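You operate a simulated robot arm through the tools that you are given. There is no shell and no other tool.

Carry out the task below with a simulated robot arm. There is one attempt and no reset: what you move stays moved.

TASK
Put things in order on the door end of the black table. At the end: the orange cup stands on top of the white thin paper stack; the brass spacer from the door end of the black table is on the white box; the red spring plunger stands where the orange cup stood; the green spring plunger stands where the red spring plunger stood; whatever was shut is shut again. Leave all else as you found it, and nothing knocked over.

It is judged by the outcome, as a careful person would: the job done as asked, and still so three seconds after it is handed in. It fails if anything else is knocked over, pushed out of place, dropped, spilled or broken.

THE ROBOT
A 6-joint arm with a two-finger parallel gripper, fixed in place. Base frame: the origin is at the foot of the arm, x ahead of it, y to its left, z up; the work surface is at about z = 0. Units: m, degrees, N and s.
With the tool pointing down near the work surface it reaches from about 0.16 to 0.42 m from the base axis. Its first joint turns from -66.0 to 66.0 degrees. Payload 1.57 kg.
Tool frame: the origin (TCP) lies between the finger pads and is the grasp point; the fingertips stand 0.03 m ahead of it; z points along the fingers, y is the line along which they close. Largest opening 0.08 m; finger width 0.017, thickness 0.012; the body of the gripper, 0.04 by 0.082 m, starts 0.08 m behind the TCP.
Orientation is that of the tool frame in the base frame, as [roll, pitch, yaw] about the fixed x, y, z axes, in that order (R = Rz(yaw) Ry(pitch) Rx(roll)). With the fingers straight down and closing along the base's y, the tool's x points along the base's -x, its y along +y and its z along -z.

THE INTERFACE
- The arm moves only by the tool send_rows. Its argument "steps" is text: rows parted by semicolons, each of 7 numbers parted by spaces: the shift along the tool's x, y, z in m, then the turn, a rotation vector about the tool's x, y, z in degrees, then the closure, from 0 (fully open) to 1 (shut). In form: x y z wx wy wz claw; .... A call has 1 to 20 rows; each row is the pose to reach, as a shift and turn from the pose commanded when the call began, along the tool's axes at that moment. A row lasts 0.2 s, in which the tool goes at most 0.05 m and 8.6 degrees; a call with a longer step from one row to the next is refused whole, and so is a gripper value outside its range. Where a pose cannot be reached the arm comes as near as it can. A force on the tool above 40 N (or 10 N above the force at the start of the call, whichever is more), or a blocked arm, ends the call early, and 0.2 s more pass. Each finger travels about 0.153 m/s and halts on what it meets, pressing with about 36 N; the grip force reading is that of the motor and also rises with nothing between the fingers. The clock runs only during rows and for 0.2 s after the last one: add rows that repeat a pose to give the fingers time. The reply holds the time, the measured pose of the TCP, the force on the tool along the base axes, the opening and the grip force, in the units named above and with some noise, with the torque about the TCP (base axes, N m) and any sound that the robot's microphone picked up, and new pictures: "pictures" is both (left out), scene, wrist or none.
- Cameras (640 x 400 px; columns grow to the right, rows downward): "scene" is fixed at [0.0609, -0.338, 0.4201]; the picture's right is [0.72, -0.69, 0.00], its down [-0.41, -0.43, -0.80] and it looks along [0.55, 0.58, -0.59] (base axes); focal length 214 px, centre (320, 200). "wrist" rides on the gripper at [0.072, -0.007, -0.122] in the tool frame; the picture's right is [0.09, 1.00, 0.00], its down [-0.84, 0.08, -0.54] and it looks along [-0.54, 0.05, 0.84] (tool axes); focal length 238 px, centre (320, 200). There is no depth. A picture from a camera that has moved, and an enlarged one, comes with that camera's place and axes in the base frame and with its lens.
- enlarge(camera, box): a new picture of the part [left, top, right, bottom] of that camera's present view, enlarged. No time passes.
- close_job(): hands the job in; it is judged then, once.

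Places have to be worked out from the pictures, the camera data and where the tool is seen. Open the gripper and draw the arm clear of the work before you hand the job in, unless the task says otherwise.

The tools are called after "Call:" as name(argument=value, ...) on one line, values as JSON. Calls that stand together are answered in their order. send_rows: Moves the arm, as the interface text tells. Its arguments: {"type":"object","properties":{"steps":{"type":"string"},"pictures":{"type":"string","enum":["both","scene","wrist","none"]}},"required":["steps"]} The other tools are called the same way: enlarge (camera, box) takes an enlarged picture of a part of a camera's view; close_job () hands the job in.

At the start:

```text
clock: 0.0
position: [0.2206, 0.0657, 0.2664]
tcp_rot: [-180.0, 0.1, 179.9]
wrist_force: [0.4, 0.3, 0.4]
wrist_torque: [0.0, 0.03, 0.03]
width: 0.08
gripper_force: 0.1
```

scene: 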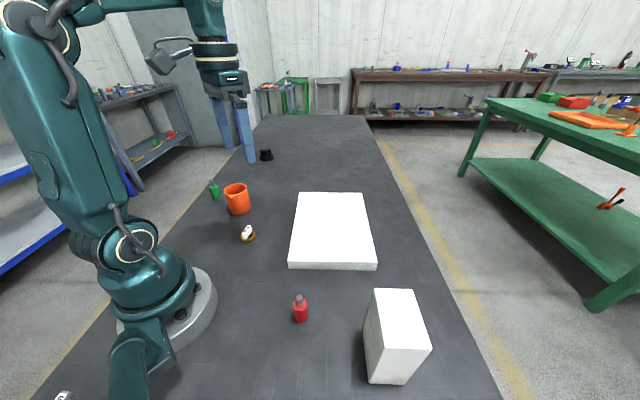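
wrist: 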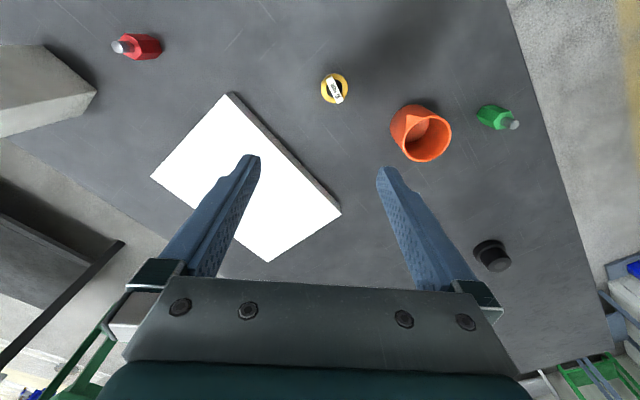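

I'll begin by looking more closely at the items on the table before moving anything.

Call:
enlarge(camera="scene", box=[190, 130, 290, 260])

Call:
enlarge(camera="scene", box=[270, 180, 450, 390])

Call:
enlarge(camera="wrist", box=[300, 50, 540, 290])

Call:
enlarge(camera="wrist", box=[0, 10, 240, 210])

Call:
enlarge(camera="scene", box=[20, 300, 220, 400])

```text
3.08 times, centred on (240, 195) of scene
camera zoom: at [0.0609, -0.338, 0.4201], right [0.72, -0.69, 0.0], down [-0.41, -0.43, -0.8], along [0.55, 0.58, -0.59], focal length 660 px, centre (566, 215)
```

zoom: 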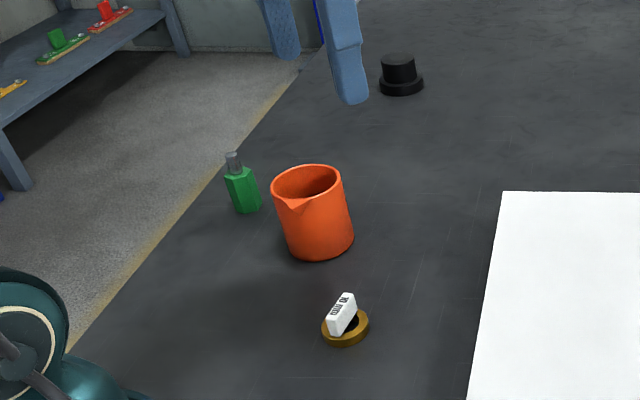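

```text
1.90 times, centred on (360, 285) of scene
camera zoom: at [0.0609, -0.338, 0.4201], right [0.72, -0.69, 0.0], down [-0.41, -0.43, -0.8], along [0.55, 0.58, -0.59], focal length 408 px, centre (244, 38)
```

zoom: 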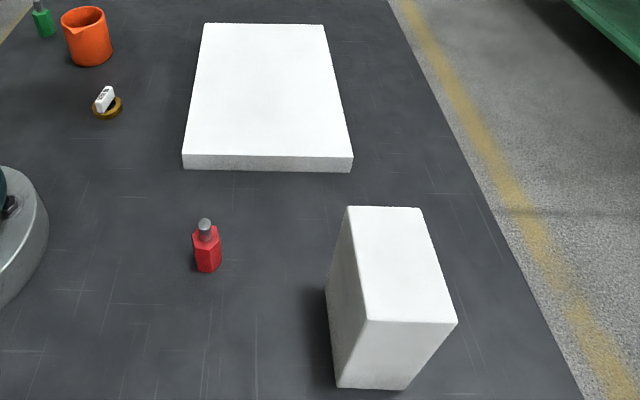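

```text
1.67 times, centred on (420, 170) of wrist
camera zoom: at [0.1472, 0.0602, 0.3884], right [-0.09, 1.0, 0.0], down [0.84, 0.08, 0.54], along [0.54, 0.05, -0.84], focal length 397 px, centre (153, 250)
```

zoom: 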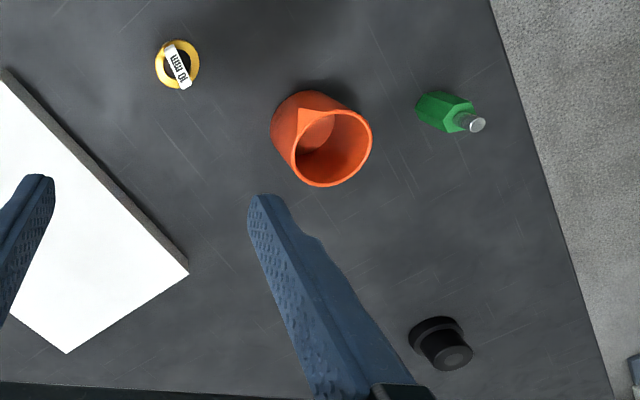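

```text
2.00 times, centred on (120, 110) of wrist
camera zoom: at [0.1472, 0.0602, 0.3884], right [-0.09, 1.0, 0.0], down [0.84, 0.08, 0.54], along [0.54, 0.05, -0.84], focal length 477 px, centre (720, 380)
```

zoom: 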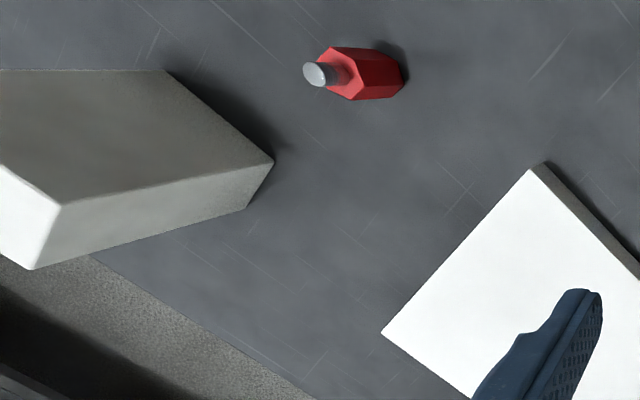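

```text
3.20 times, centred on (120, 350) of scene
camera zoom: at [0.0609, -0.338, 0.4201], right [0.72, -0.69, 0.0], down [-0.41, -0.43, -0.8], along [0.55, 0.58, -0.59], focal length 686 px, centre (960, -280)
```

zoom: 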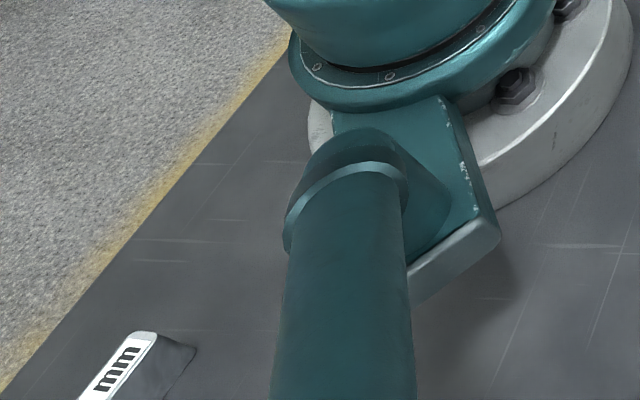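

The layout reads: cup near (0.238, 0.215), green plunger (0.21, 0.33), red plunger (0.167, -0.172), spacer (0.199, 0.087), box top about z = 0.138. I'll zoom in tighter for details (what lies on the spacer, cup content, hex orientations).

Call:
enlarge(camera="wrist", box=[310, 64, 358, 112])

Call:
enlarge(camera="wrist", box=[380, 90, 530, 180])

Call:
enlarge(camera="scene", box=[225, 215, 270, 250])

Call:
enlarge(camera="wrist", box=[100, 20, 180, 70])

Call:
enlarge(camera="scene", box=[270, 285, 330, 330])

Call:
enlarge(camera="scene", box=[200, 170, 260, 220])

```text
8.33 times, centred on (334, 88) of wrist
camera zoom: at [0.1472, 0.0602, 0.3884], right [-0.09, 1.0, 0.0], down [0.84, 0.08, 0.54], along [0.54, 0.05, -0.84], focal length 1986 px, centre (203, 1133)
```

zoom: 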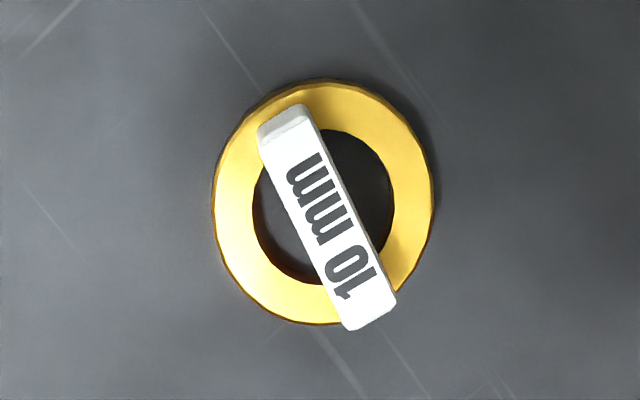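

```text
4.27 times, centred on (455, 135) of wrist
camera zoom: at [0.1472, 0.0602, 0.3884], right [-0.09, 1.0, 0.0], down [0.84, 0.08, 0.54], along [0.54, 0.05, -0.84], focal length 1017 px, centre (-256, 477)
```

zoom: 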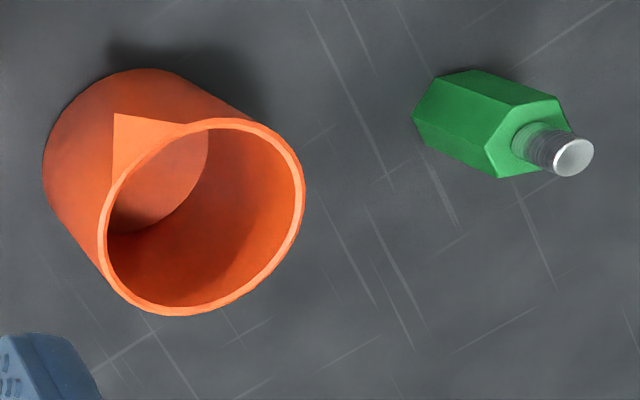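

```text
11.43 times, centred on (248, 232) of scene
camera zoom: at [0.0609, -0.338, 0.4201], right [0.72, -0.69, 0.0], down [-0.41, -0.43, -0.8], along [0.55, 0.58, -0.59], focal length 2451 px, centre (1149, -171)
```

zoom: 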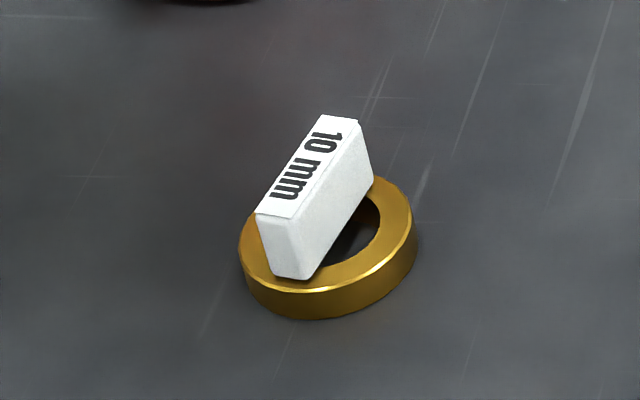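

```text
8.00 times, centred on (140, 45) of wrist
camera zoom: at [0.1472, 0.0602, 0.3884], right [-0.09, 1.0, 0.0], down [0.84, 0.08, 0.54], along [0.54, 0.05, -0.84], focal length 1907 px, centre (1760, 1440)
```

zoom: 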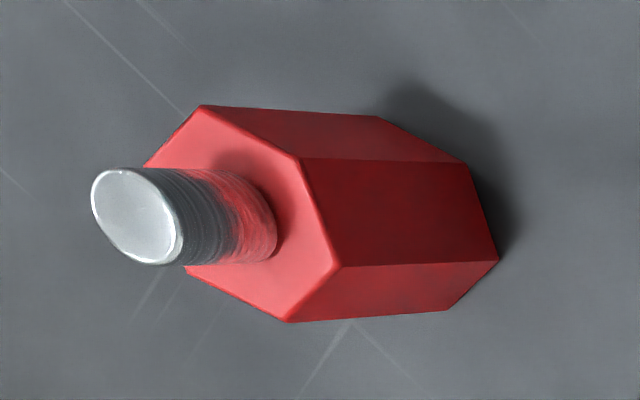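

```text
8.89 times, centred on (300, 308) of scene
camera zoom: at [0.0609, -0.338, 0.4201], right [0.72, -0.69, 0.0], down [-0.41, -0.43, -0.8], along [0.55, 0.58, -0.59], focal length 1906 px, centre (498, -756)
```

zoom: 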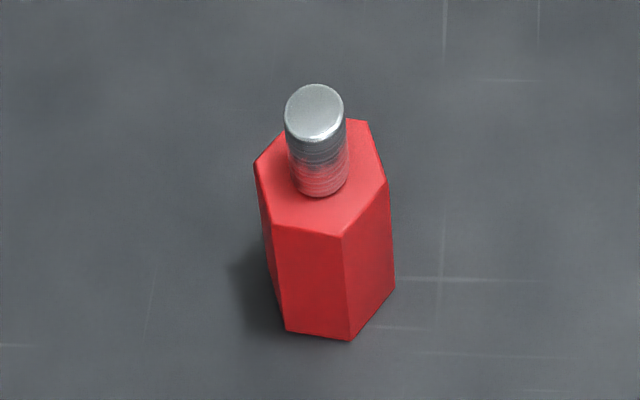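

```text
8.00 times, centred on (230, 195) of scene
camera zoom: at [0.0609, -0.338, 0.4201], right [0.72, -0.69, 0.0], down [-0.41, -0.43, -0.8], along [0.55, 0.58, -0.59], focal length 1716 px, centre (1040, 240)
```

zoom: 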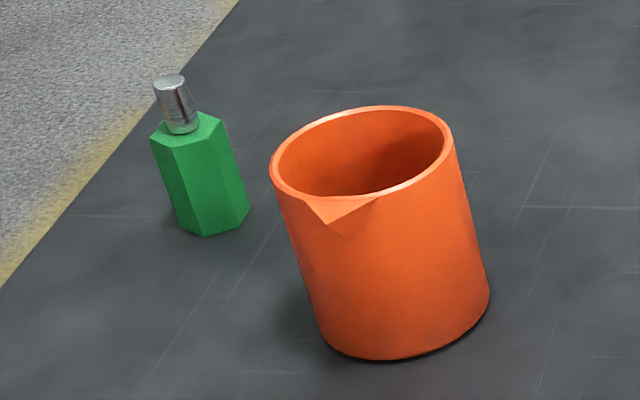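

The cup is empty with a spout, the spacer is a ring carrying its white "10 mm" tag, and the plungers are hexagonal. A few more zooms will fix the green hex orientation, the box and stack edges, and the door/other spacer.

Call:
enlarge(camera="scene", box=[200, 175, 235, 203])

Call:
enlarge(camera="wrist", box=[470, 95, 526, 135])

Call:
enlarge(camera="scene", box=[355, 280, 440, 390])

Call:
enlarge(camera="scene", box=[280, 185, 385, 275])

Call:
enlarge(camera="scene", box=[30, 370, 110, 400])

Call:
enlarge(camera="scene", box=[60, 0, 380, 200])

```text
14.29 times, centred on (218, 189) of scene
camera zoom: at [0.0609, -0.338, 0.4201], right [0.72, -0.69, 0.0], down [-0.41, -0.43, -0.8], along [0.55, 0.58, -0.59], focal length 3064 px, centre (1784, 357)
```

zoom: 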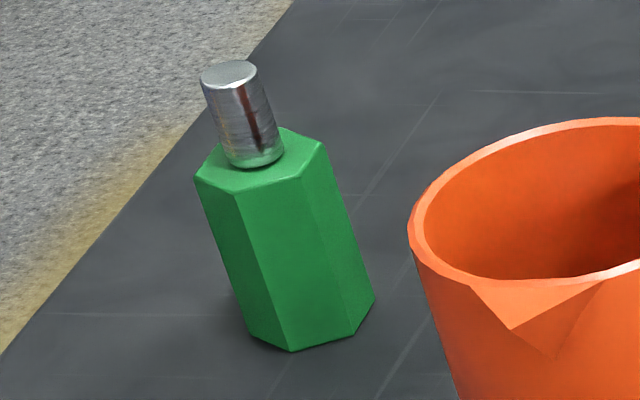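

```text
10.00 times, centred on (498, 115) of wrist
camera zoom: at [0.1472, 0.0602, 0.3884], right [-0.09, 1.0, 0.0], down [0.84, 0.08, 0.54], along [0.54, 0.05, -0.84], focal length 2384 px, centre (-1460, 1050)
```

zoom: 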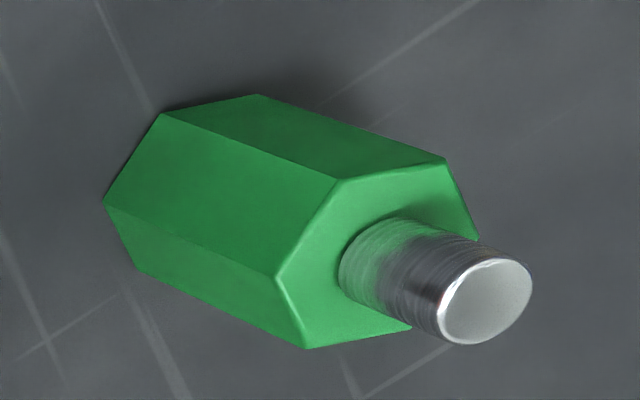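

```text
3.64 times, centred on (398, 335) of scene
camera zoom: at [0.0609, -0.338, 0.4201], right [0.72, -0.69, 0.0], down [-0.41, -0.43, -0.8], along [0.55, 0.58, -0.59], focal length 780 px, centre (38, -291)
```

zoom: 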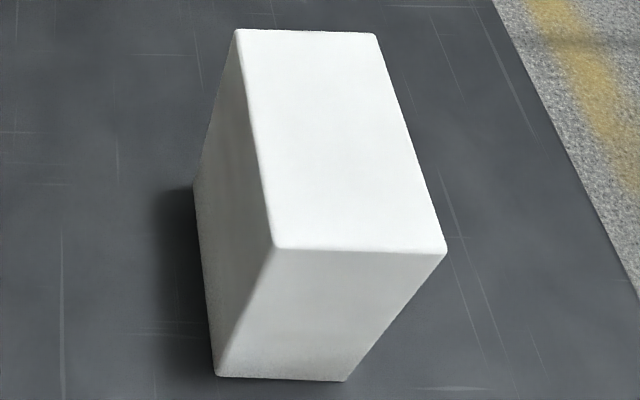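

```text
4.44 times, centred on (332, 230) of scene
camera zoom: at [0.0609, -0.338, 0.4201], right [0.72, -0.69, 0.0], down [-0.41, -0.43, -0.8], along [0.55, 0.58, -0.59], focal length 953 px, centre (264, 67)
```

zoom: 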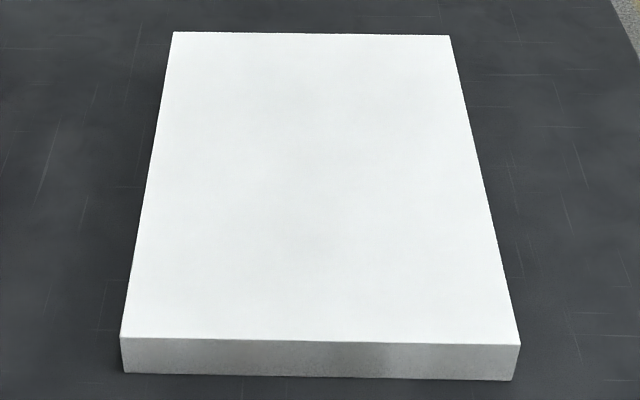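

```text
8.00 times, centred on (70, 385) of scene
camera zoom: at [0.0609, -0.338, 0.4201], right [0.72, -0.69, 0.0], down [-0.41, -0.43, -0.8], along [0.55, 0.58, -0.59], focal length 1716 px, centre (2320, -1280)
```

zoom: 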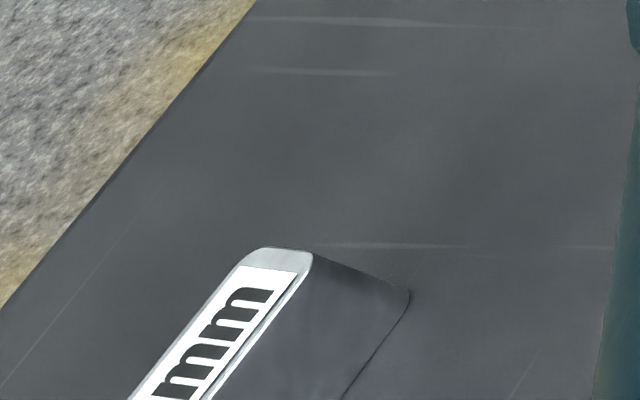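

```text
2.00 times, centred on (220, 100) of scene
camera zoom: at [0.0609, -0.338, 0.4201], right [0.72, -0.69, 0.0], down [-0.41, -0.43, -0.8], along [0.55, 0.58, -0.59], focal length 429 px, centre (520, 400)
```

zoom: 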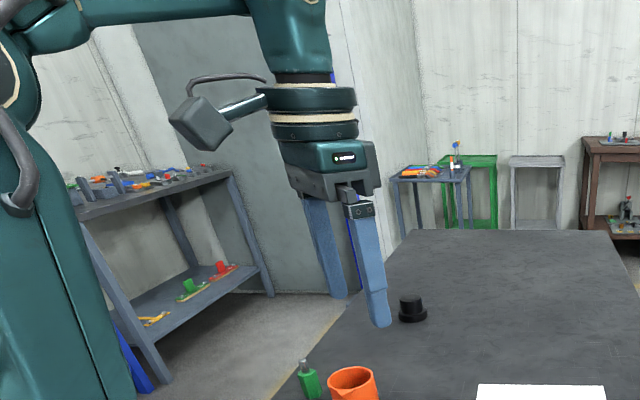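

Positions from both cameras agree within about 1 mm: cup (0.240, 0.215), spout facing the arm; green (0.2116, 0.3284), red (0.1685, -0.1714). I'll move above the cup, turning so the fingers close tangentially, clear of the spout.

Call:
send_rows(steps="-0.0032 0.025 0.011 0 0 -7 0; -0.0065 0.05 0.022 0 0 -14 0; -0.0097 0.075 0.033 0 0 -21 0; -0.013 0.1 0.044 0 0 -28 0; -0.0162 0.125 0.055 0 0 -35 0; -0.0194 0.1496 0.0664 0 0 -42 0; -0.0194 0.1496 0.0664 0 0 -42 0; -0.0194 0.1496 0.0664 0 0 -42 0", pictures="both")

```text
clock: 1.8
position: [0.2394, 0.2164, 0.2001]
tcp_rot: [-179.9, 0.0, -138.0]
wrist_force: [0.3, 0.4, -1.0]
wrist_torque: [0.0, 0.0, 0.0]
width: 0.0795
gripper_force: 0.1
camera wrist: at [0.1896, 0.1637, 0.3221], right [-0.73, 0.68, 0.0], down [0.57, 0.62, 0.54], along [0.37, 0.4, -0.84], focal length 238 px, centre (320, 200)
```

scene: 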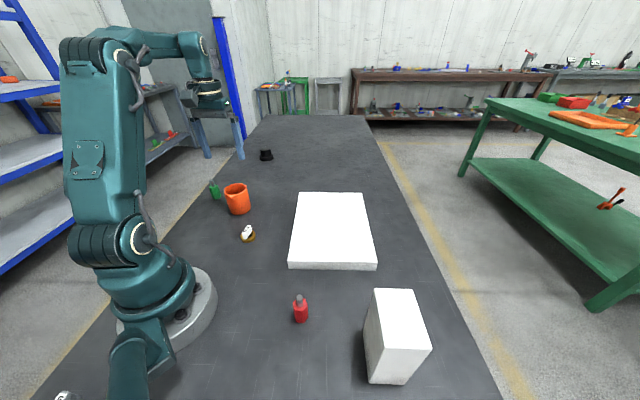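
wrist: 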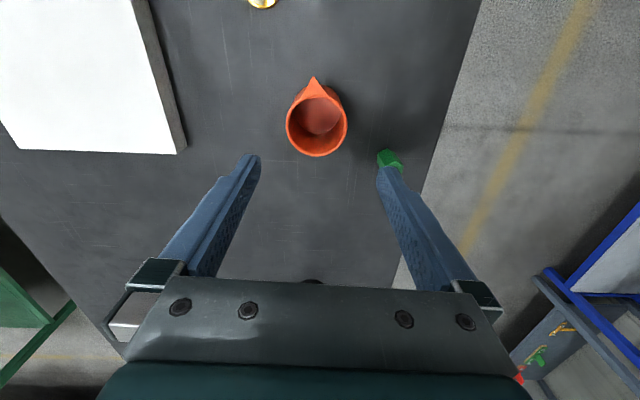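

Tool is above the cup; the rim appears slightly off-centre between the fingers. I'll zoom in to measure that offset before going down.

Call:
enlarge(camera="wrist", box=[240, 60, 420, 180])

Call:
enlarge(camera="wrist", box=[275, 65, 360, 165])

```text
3.33 times, centred on (330, 120) of wrist
camera zoom: at [0.1896, 0.1637, 0.3221], right [-0.73, 0.68, 0.0], down [0.57, 0.62, 0.54], along [0.37, 0.4, -0.84], focal length 794 px, centre (287, 467)
```

zoom: 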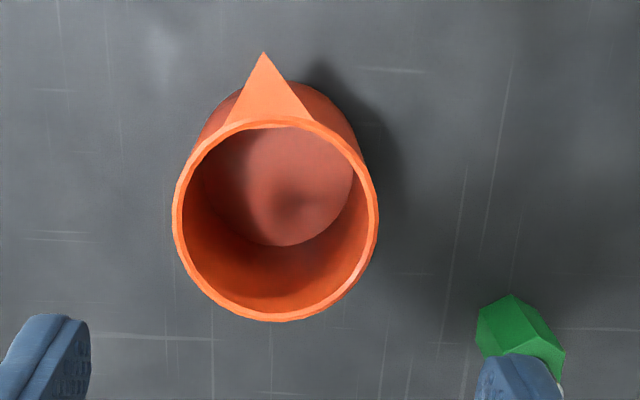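

```text
4.00 times, centred on (318, 115) of wrist
camera zoom: at [0.1896, 0.1637, 0.3221], right [-0.73, 0.68, 0.0], down [0.57, 0.62, 0.54], along [0.37, 0.4, -0.84], focal length 953 px, centre (330, 540)
```

zoom: 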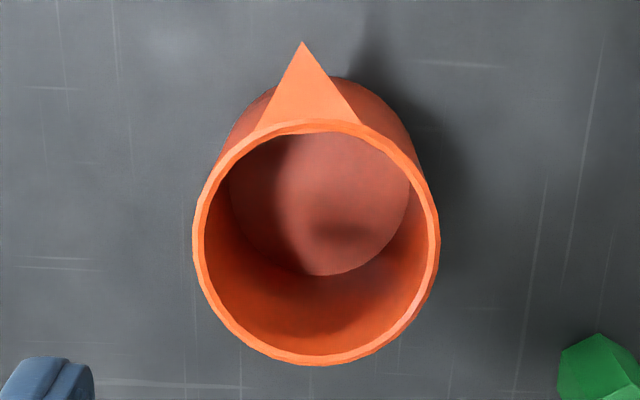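

The cup centre sits about 3–4 mm to the tool's −y side. I'll shift by 3 mm and lower to just above the rim (fingertips at about z = 0.08) to check again.

Call:
send_rows(steps="0 -0.003 0.03 0 0 0 0; 0 -0.003 0.06 0 0 0 0; 0 -0.003 0.088 0 0 0 0; 0 -0.003 0.088 0 0 0 0; 0 -0.003 0.088 0 0 0 0", pictures="both")

```text
clock: 3.0
position: [0.2425, 0.2126, 0.1092]
tcp_rot: [-179.9, 0.1, -138.0]
wrist_force: [1.2, 0.4, 0.7]
wrist_torque: [0.0, 0.0, -0.01]
width: 0.0802
gripper_force: 0.0
camera wrist: at [0.1926, 0.1604, 0.2324], right [-0.73, 0.68, 0.0], down [0.57, 0.62, 0.54], along [0.37, 0.4, -0.84], focal length 238 px, centre (320, 200)
```

scene: 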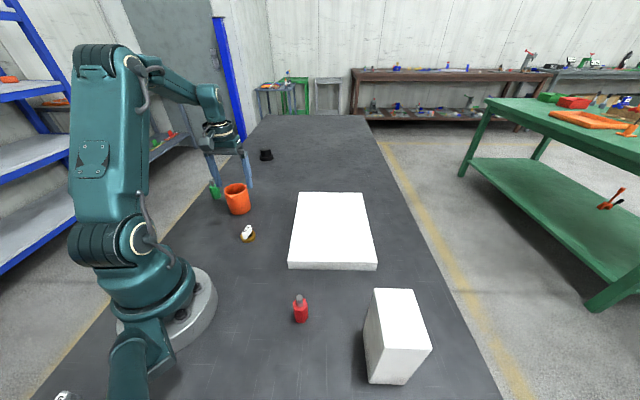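
wrist: 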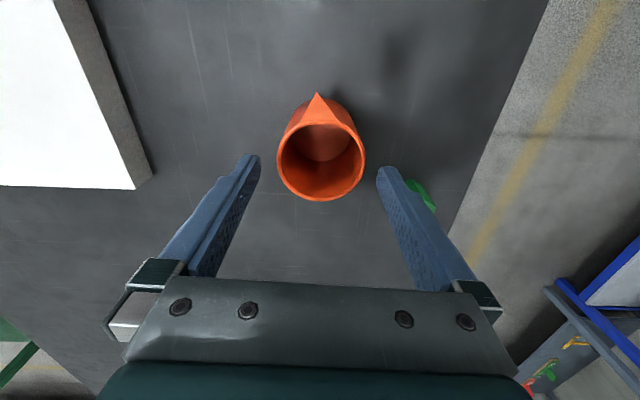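

Rim now looks centred laterally in the wrist view. I'll cross-check with a scene zoom of the fingers around the cup.

Call:
enlarge(camera="scene", box=[190, 130, 280, 220])

Call:
enlarge(camera="wrist", box=[240, 80, 400, 220])

```text
4.44 times, centred on (235, 175) of scene
camera zoom: at [0.0609, -0.338, 0.4201], right [0.72, -0.69, 0.0], down [-0.41, -0.43, -0.8], along [0.55, 0.58, -0.59], focal length 953 px, centre (698, 311)
```

zoom: 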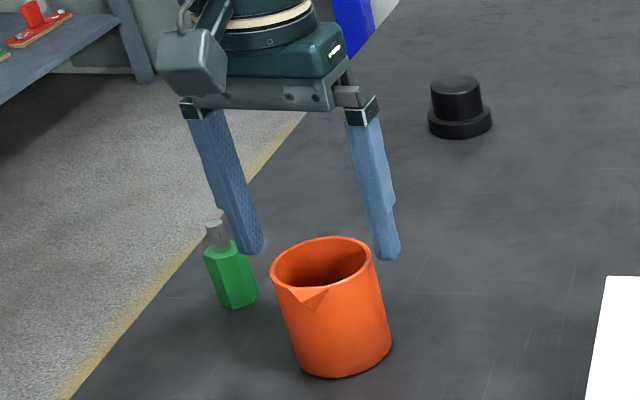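

```text
2.86 times, centred on (320, 150) of wrist
camera zoom: at [0.1926, 0.1604, 0.2324], right [-0.73, 0.68, 0.0], down [0.57, 0.62, 0.54], along [0.37, 0.4, -0.84], focal length 681 px, centre (320, 343)
```

zoom: 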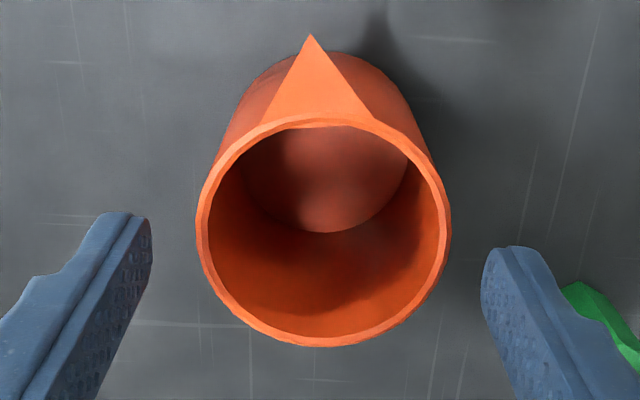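

Clearances on both sides look fine (about 6–7 mm). I'll nudge 2 mm toward the arm and lower until the fingertips are about 13 mm over the table, still open.

Call:
send_rows(steps="0.002 0.0005 0.015 0 0 0 0; 0.002 0.0005 0.03 0 0 0 0; 0.002 0.0005 0.045 0 0 0 0; 0.002 0.0005 0.058 0 0 0 0; 0.002 0.0005 0.066 0 0 0 0; 0.002 0.0005 0.066 0 0 0 0; 0.002 0.0005 0.066 0 0 0 0", pictures="both")

```text
clock: 4.6
position: [0.2401, 0.2122, 0.045]
tcp_rot: [-179.8, 0.0, -138.1]
wrist_force: [0.0, -0.2, 0.0]
wrist_torque: [0.01, 0.04, -0.02]
width: 0.0799
gripper_force: 0.0
camera wrist: at [0.1902, 0.1588, 0.168], right [-0.73, 0.68, 0.0], down [0.57, 0.62, 0.54], along [0.37, 0.4, -0.84], focal length 238 px, centre (320, 200)
```

scene: 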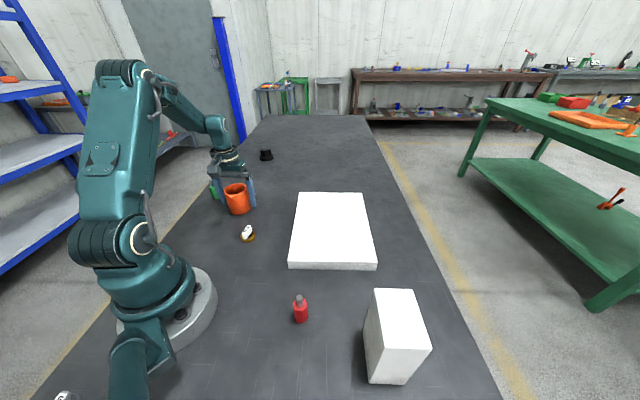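
wrist: 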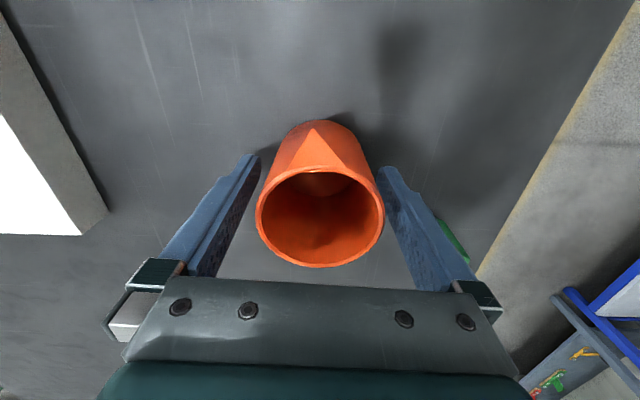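

The cup sits between the fingers with room on both sides. I'll close gently on it and hold.

Call:
send_rows(steps="0 0 0 0 0 0 0.1; 0 0 0 0 0 0 0.18; 0 0 0 0 0 0 0.3; 0 0 0 0 0 0 0.5; 0 0 0 0 0 0 0.5; 0 0 0 0 0 0 0.5", pictures="both")

```text
clock: 6.0
position: [0.2398, 0.2114, 0.0455]
tcp_rot: [-179.9, 0.0, -138.0]
wrist_force: [-0.3, 1.1, 0.7]
wrist_torque: [0.03, 0.03, 0.01]
width: 0.0603
gripper_force: 36.2
camera wrist: at [0.1902, 0.1589, 0.1682], right [-0.73, 0.68, 0.0], down [0.57, 0.62, 0.54], along [0.37, 0.4, -0.84], focal length 238 px, centre (320, 200)
```

scene: 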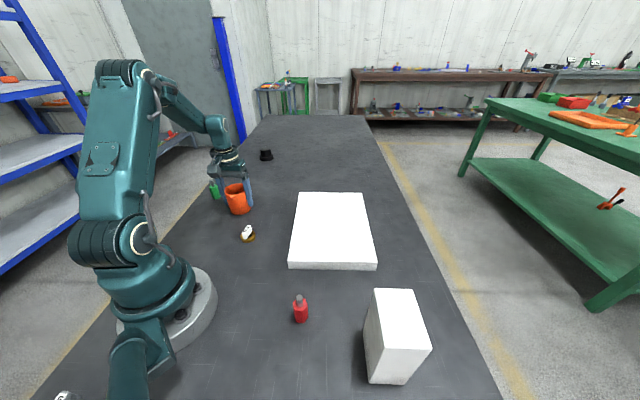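
wrist: 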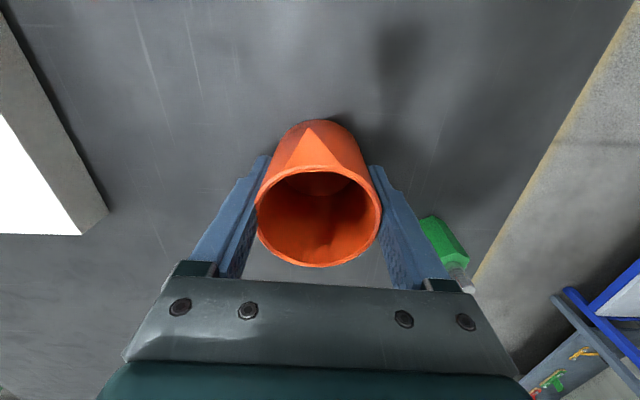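

Cup is gripped (0.060 m, 36 N). I'll lift it straight up to about z = 0.19.

Call:
send_rows(steps="0 0 -0.01 0 0 0 0.5; 0 0 -0.03 0 0 0 0.5; 0 0 -0.055 0 0 0 0.5; 0 0 -0.085 0 0 0 0.5; 0 0 -0.115 0 0 0 0.5; 0 0 -0.145 0 0 0 0.5; 0 0 -0.145 0 0 0 0.5", pictures="both")

```text
clock: 7.6
position: [0.2378, 0.2117, 0.1913]
tcp_rot: [-179.9, -0.1, -138.1]
wrist_force: [-0.1, -0.4, -0.3]
wrist_torque: [0.0, -0.02, 0.02]
width: 0.0602
gripper_force: 36.1
camera wrist: at [0.1892, 0.1586, 0.3141], right [-0.73, 0.68, 0.0], down [0.57, 0.62, 0.54], along [0.37, 0.4, -0.84], focal length 238 px, centre (320, 200)
```

scene: 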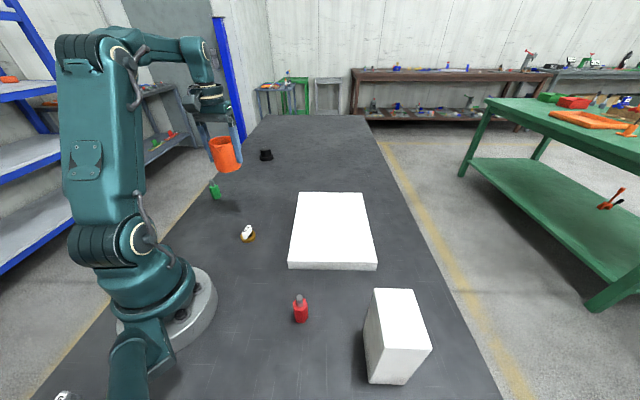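
wrist: 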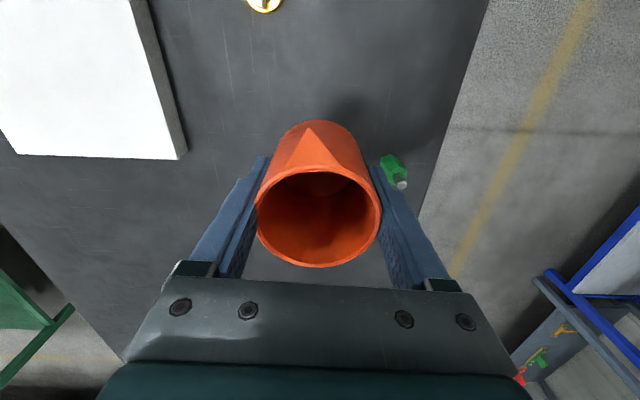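

Cup is lifted level. Now I'll carry it over the paper stack to about (0.36, -0.05), turning with the arm.

Call:
send_rows(steps="0.0085 -0.0276 0 0 0 5 0.5; 0.0171 -0.0551 0 0 0 10 0.5; 0.0256 -0.0827 0 0 0 15 0.5; 0.0342 -0.1102 0 0 0 20 0.5; 0.0427 -0.1378 0 0 0 25 0.5; 0.0512 -0.1654 0 0 0 30 0.5; 0.0598 -0.1929 0 0 0 35 0.5; 0.0683 -0.2205 0 0 0 40 0.5; 0.0769 -0.248 0.01 0 0 45 0.5; 0.0854 -0.2756 0.025 0 0 50 0.5; 0.0854 -0.2756 0.025 0 0 50 0.5; 0.0854 -0.2756 0.025 0 0 50 0.5", pictures="both")

```text
clock: 10.2
position: [0.3593, -0.0519, 0.167]
tcp_rot: [180.0, 0.2, 171.9]
wrist_force: [0.2, -0.2, -1.2]
wrist_torque: [-0.02, -0.02, -0.01]
width: 0.0604
gripper_force: 36.0
camera wrist: at [0.288, -0.0461, 0.2898], right [0.05, 1.0, 0.0], down [0.84, -0.04, 0.54], along [0.54, -0.03, -0.84], focal length 238 px, centre (320, 200)
```

scene: 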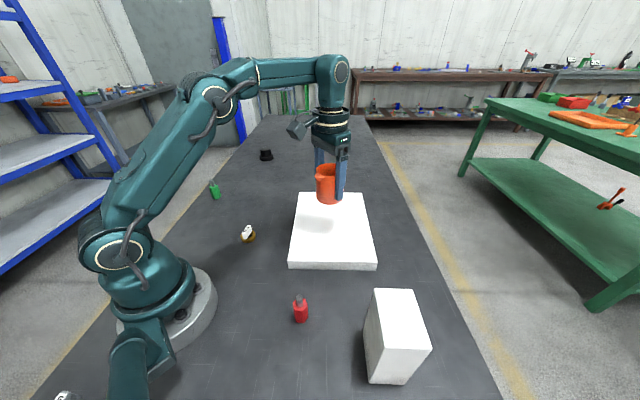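
wrist: 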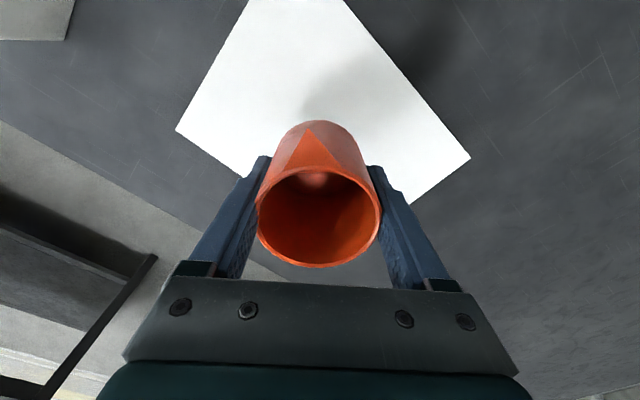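

Cup is over the stack with good margins. Lowering to a few mm above the estimated stack top (about z = 0.030).

Call:
send_rows(steps="0 0 0.02 0 0 0 0.5; 0 0 0.04 0 0 0 0.5; 0 0 0.06 0 0 0 0.5; 0 0 0.075 0 0 0 0.5; 0 0 0.084 0 0 0 0.5; 0 0 0.084 0 0 0 0.5; 0 0 0.084 0 0 0 0.5", pictures="both")

Call:
enlarge(camera="scene", box=[295, 160, 365, 220])

```text
clock: 11.8
position: [0.3584, -0.0501, 0.0828]
tcp_rot: [180.0, 0.1, 171.9]
wrist_force: [-0.9, 0.0, -0.4]
wrist_torque: [-0.05, -0.01, -0.02]
width: 0.0603
gripper_force: 35.8
camera wrist: at [0.287, -0.0461, 0.2052], right [0.05, 1.0, 0.0], down [0.84, -0.04, 0.54], along [0.54, -0.03, -0.84], focal length 238 px, centre (320, 200)
```

scene: 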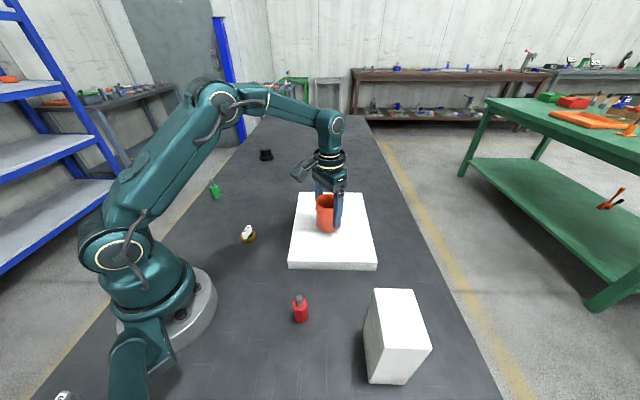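
wrist: 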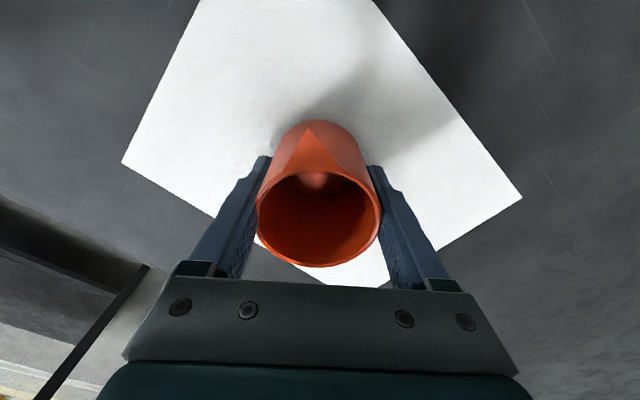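

```text
6.67 times, centred on (330, 190) of scene
camera zoom: at [0.0609, -0.338, 0.4201], right [0.72, -0.69, 0.0], down [-0.41, -0.43, -0.8], along [0.55, 0.58, -0.59], focal length 1430 px, centre (253, 267)
```

zoom: 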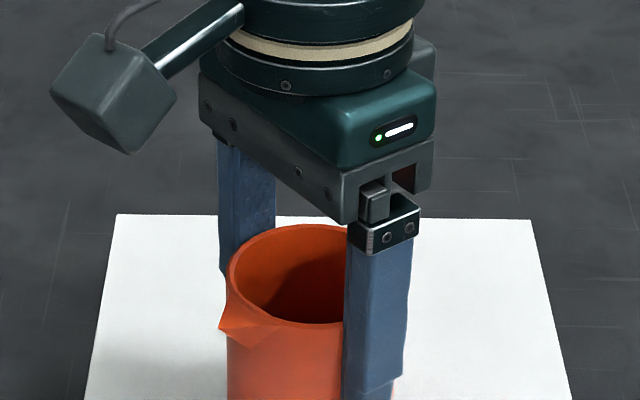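

Still free (no contact force). I'll creep down in small increments watching for contact.

Call:
send_rows(steps="0 0 0.0015 0 0 0 0.5; 0 0 0.003 0 0 0 0.5; 0 0 0.0045 0 0 0 0.5; 0 0 0.006 0 0 0 0.5; 0 0 0.006 0 0 0 0.5", pictures="none")

Call:
enlarge(camera="scene", box=[295, 185, 365, 245])

```text
clock: 13.0
position: [0.36, -0.0498, 0.0767]
tcp_rot: [-179.9, 0.1, 172.1]
wrist_force: [0.0, 0.5, -0.1]
wrist_torque: [-0.01, 0.0, -0.01]
width: 0.0601
gripper_force: 36.3
```

```text
6.67 times, centred on (330, 215) of scene
camera zoom: at [0.0609, -0.338, 0.4201], right [0.72, -0.69, 0.0], down [-0.41, -0.43, -0.8], along [0.55, 0.58, -0.59], focal length 1430 px, centre (253, 100)
```

zoom: 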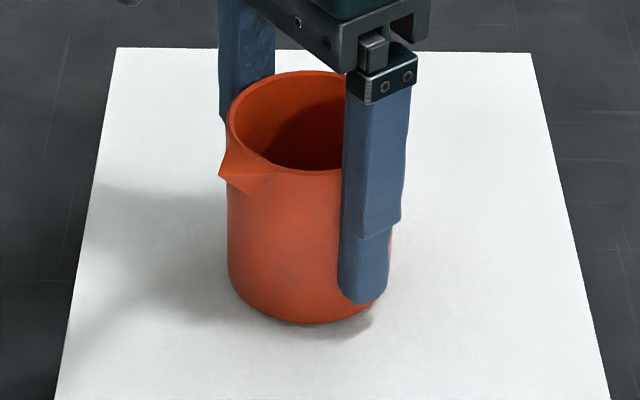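

Cup is nearly down. A further 2 mm in 1 mm steps, then a force check.

Call:
send_rows(steps="0 0 0.0008 0 0 0 0.5; 0 0 0.0016 0 0 0 0.5; 0 0 0.0016 0 0 0 0.5", pictures="none")

```text
clock: 13.8
position: [0.3601, -0.0501, 0.0751]
tcp_rot: [179.9, 0.3, 172.0]
wrist_force: [-0.4, -0.1, 17.6]
wrist_torque: [0.0, 0.21, -0.06]
width: 0.0604
gripper_force: 35.7
```

Contact at z = 0.075 (17.6 N), so the cup stands on the stack. I'll ease off half a millimetre and open the fingers.

Call:
send_rows(steps="0 0 -0.0006 0 0 0 0.5; 0 0 -0.0006 0 0 0 0.24; 0 0 -0.0006 0 0 0 0.15; 0 0 -0.0006 0 0 0 0; 0 0 -0.0006 0 0 0 0", pictures="both")

Call:
enlarge(camera="scene", box=[295, 185, 365, 245])

```text
clock: 15.0
position: [0.3576, -0.0498, 0.0744]
tcp_rot: [180.0, 0.2, 171.9]
wrist_force: [-0.7, 0.8, -0.1]
wrist_torque: [-0.01, -0.02, -0.02]
width: 0.08
gripper_force: 0.0
camera wrist: at [0.2866, -0.0451, 0.1971], right [0.05, 1.0, 0.0], down [0.84, -0.04, 0.54], along [0.54, -0.03, -0.84], focal length 238 px, centre (320, 200)
```

scene: 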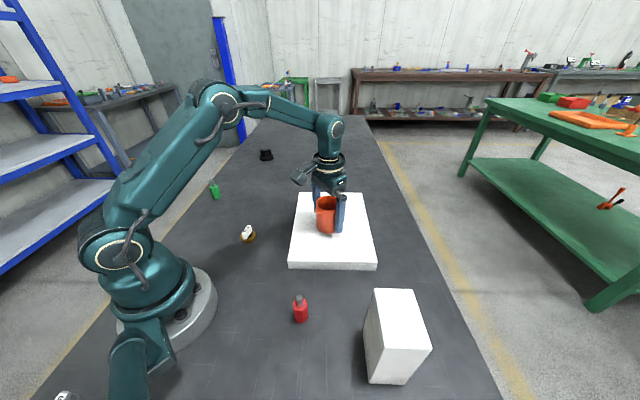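
wrist: 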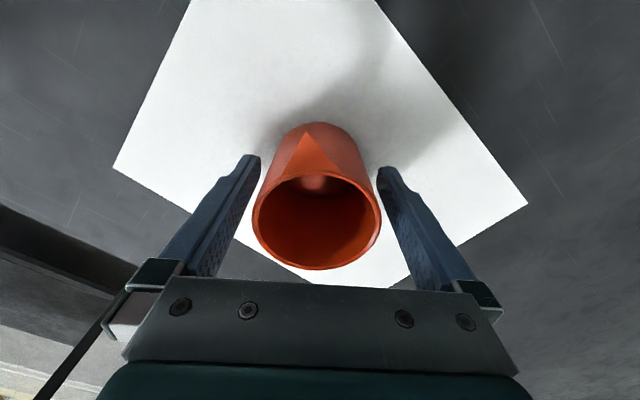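

```text
6.67 times, centred on (330, 215) of scene
camera zoom: at [0.0609, -0.338, 0.4201], right [0.72, -0.69, 0.0], down [-0.41, -0.43, -0.8], along [0.55, 0.58, -0.59], focal length 1430 px, centre (253, 100)
```

zoom: 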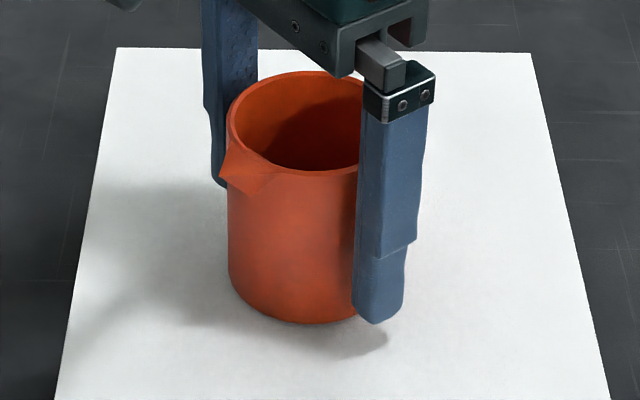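

The cup stands free on the stack. I'll lift straight up clear of it.

Call:
send_rows(steps="0 0 -0.02 0 0 0 0; 0 0 -0.045 0 0 0 0; 0 0 -0.07 0 0 0 0; 0 0 -0.1 0 0 0 0; 0 0 -0.13 0 0 0 0; 0 0 -0.13 0 0 0 0; 0 0 -0.13 0 0 0 0", pictures="both")

Call:
enlarge(camera="scene", box=[280, 170, 380, 270])

```text
clock: 16.6
position: [0.3624, -0.0496, 0.2037]
tcp_rot: [180.0, 0.0, 171.9]
wrist_force: [-0.1, -0.2, 0.3]
wrist_torque: [0.0, 0.01, -0.03]
width: 0.08
gripper_force: 0.1
camera wrist: at [0.2892, -0.0455, 0.3266], right [0.05, 1.0, 0.0], down [0.84, -0.04, 0.54], along [0.54, -0.03, -0.84], focal length 238 px, centre (320, 200)
```

scene: 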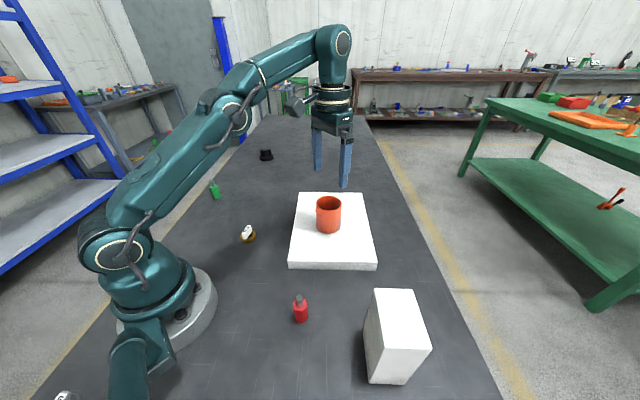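
wrist: 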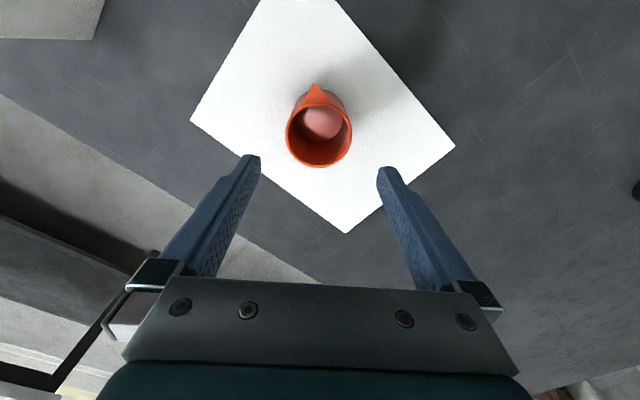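

```text
4.00 times, centred on (330, 220) of scene
camera zoom: at [0.0609, -0.338, 0.4201], right [0.72, -0.69, 0.0], down [-0.41, -0.43, -0.8], along [0.55, 0.58, -0.59], focal length 858 px, centre (280, 120)
```

zoom: 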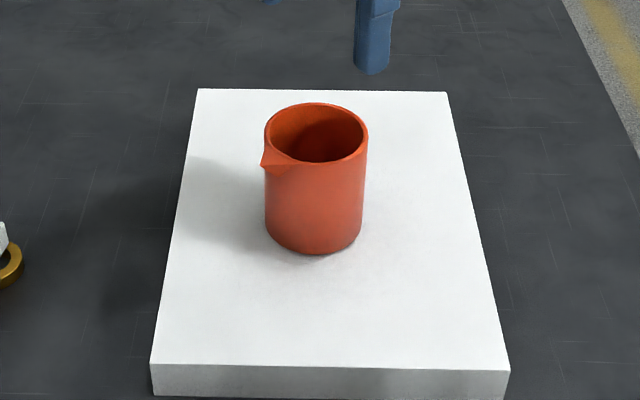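

Cup stands upright near the middle of the stack. Next: move above the red plunger with fingers aligned to its hex flats (closing direction about 38°).

Call:
send_rows(steps="0.0216 -0.0184 0 0 0 5.5 0; 0.0432 -0.0367 0 0 0 11 0; 0.0648 -0.0551 0 0 0 16.5 0; 0.0864 -0.0734 0 0 0 22 0; 0.1079 -0.0918 0 0 0 27.5 0; 0.1295 -0.1101 0 0 0 33 0; 0.1511 -0.1285 0.015 0 0 38.5 0; 0.1727 -0.1468 0.034 0 0 44 0; 0.1727 -0.1468 0.034 0 0 44 0; 0.1727 -0.1468 0.034 0 0 44 0", pictures="both")

Call:
enlarge(camera="wrist", box=[240, 40, 400, 180])

```text
clock: 18.8
position: [0.1677, -0.168, 0.1708]
tcp_rot: [-180.0, 0.1, 128.0]
wrist_force: [0.2, -0.6, 0.5]
wrist_torque: [-0.02, 0.01, -0.01]
width: 0.0799
gripper_force: 0.1
camera wrist: at [0.1175, -0.1143, 0.2936], right [0.73, 0.68, 0.0], down [0.57, -0.61, 0.54], along [0.37, -0.4, -0.84], focal length 238 px, centre (320, 200)
```

scene: 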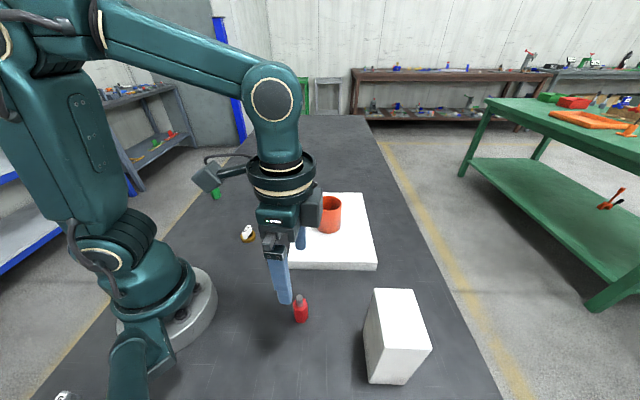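
wrist: 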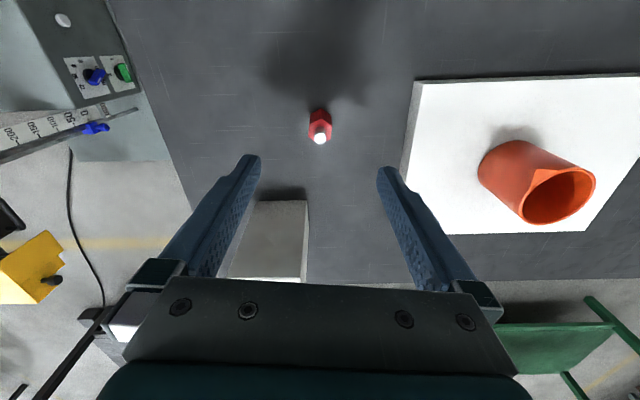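

```text
2.86 times, centred on (320, 110) of wrist
camera zoom: at [0.1175, -0.1143, 0.2936], right [0.73, 0.68, 0.0], down [0.57, -0.61, 0.54], along [0.37, -0.4, -0.84], focal length 681 px, centre (320, 457)
```

zoom: 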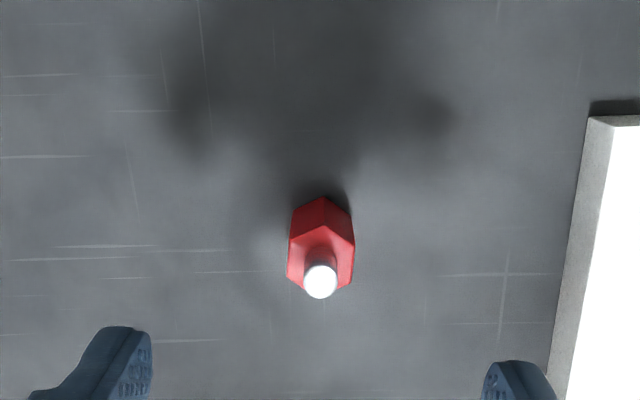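

Hex flats are aligned with the fingers and the plunger is within ~2 mm of centre. I'll apply the small correction and descend with the fingers open.

Call:
send_rows(steps="-0.002 0.001 0.025 0 0 0 0; -0.002 0.001 0.05 0 0 0 0; -0.002 0.001 0.075 0 0 0 0; -0.002 0.001 0.1 0 0 0 0; -0.002 0.001 0.12 0 0 0 0; -0.002 0.001 0.133 0 0 0 0; -0.002 0.001 0.133 0 0 0 0; -0.002 0.001 0.133 0 0 0 0", pictures="both")

Call:
enlarge(camera="wrist", box=[230, 110, 410, 250])

Call:
enlarge(camera="scene", box=[260, 260, 350, 340])

```text
clock: 20.6
position: [0.1699, -0.1708, 0.0372]
tcp_rot: [-179.9, 0.1, 127.9]
wrist_force: [0.0, 0.6, 0.2]
wrist_torque: [0.01, 0.0, 0.0]
width: 0.0801
gripper_force: 0.0
camera wrist: at [0.12, -0.1179, 0.1599], right [0.73, 0.68, 0.0], down [0.57, -0.61, 0.54], along [0.37, -0.4, -0.84], focal length 238 px, centre (320, 200)
```

scene: 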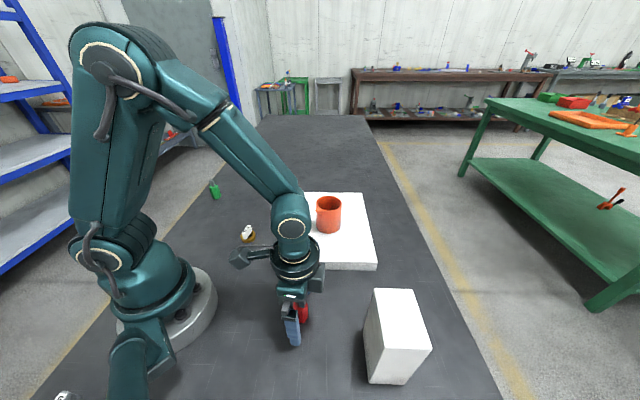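
wrist: 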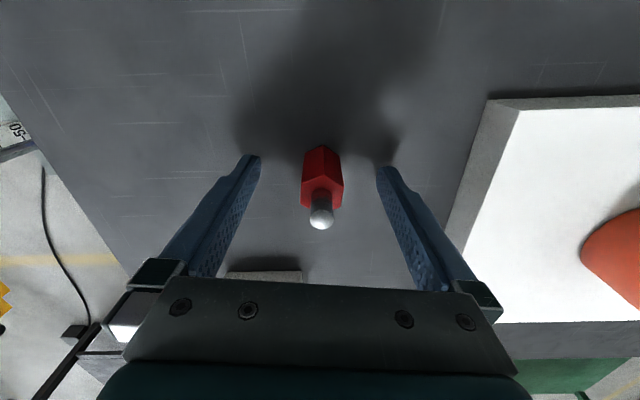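

```text
2.86 times, centred on (320, 180) of wrist
camera zoom: at [0.12, -0.1179, 0.1599], right [0.73, 0.68, 0.0], down [0.57, -0.61, 0.54], along [0.37, -0.4, -0.84], focal length 681 px, centre (320, 257)
```

zoom: 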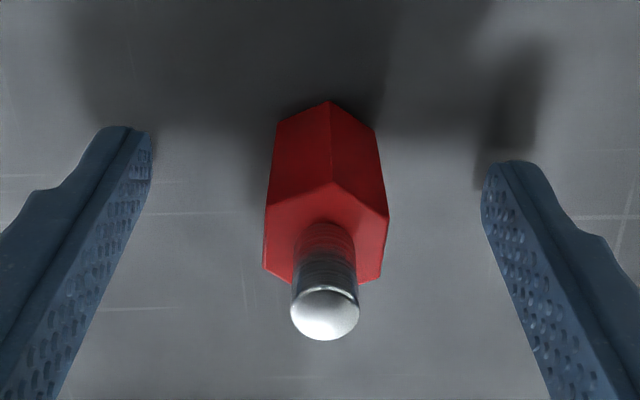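

```text
5.00 times, centred on (305, 300) of scene
camera zoom: at [0.0609, -0.338, 0.4201], right [0.72, -0.69, 0.0], down [-0.41, -0.43, -0.8], along [0.55, 0.58, -0.59], focal length 1072 px, centre (395, -300)
```

zoom: 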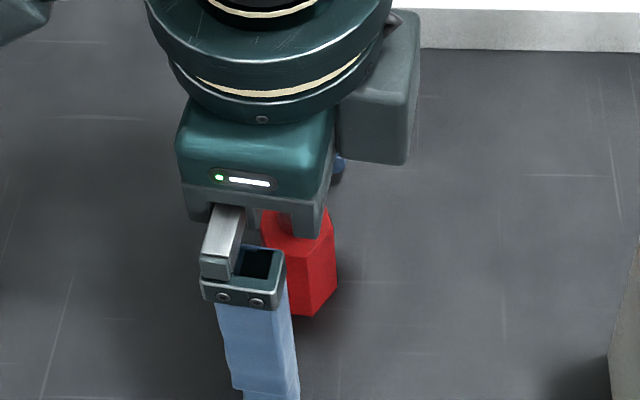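

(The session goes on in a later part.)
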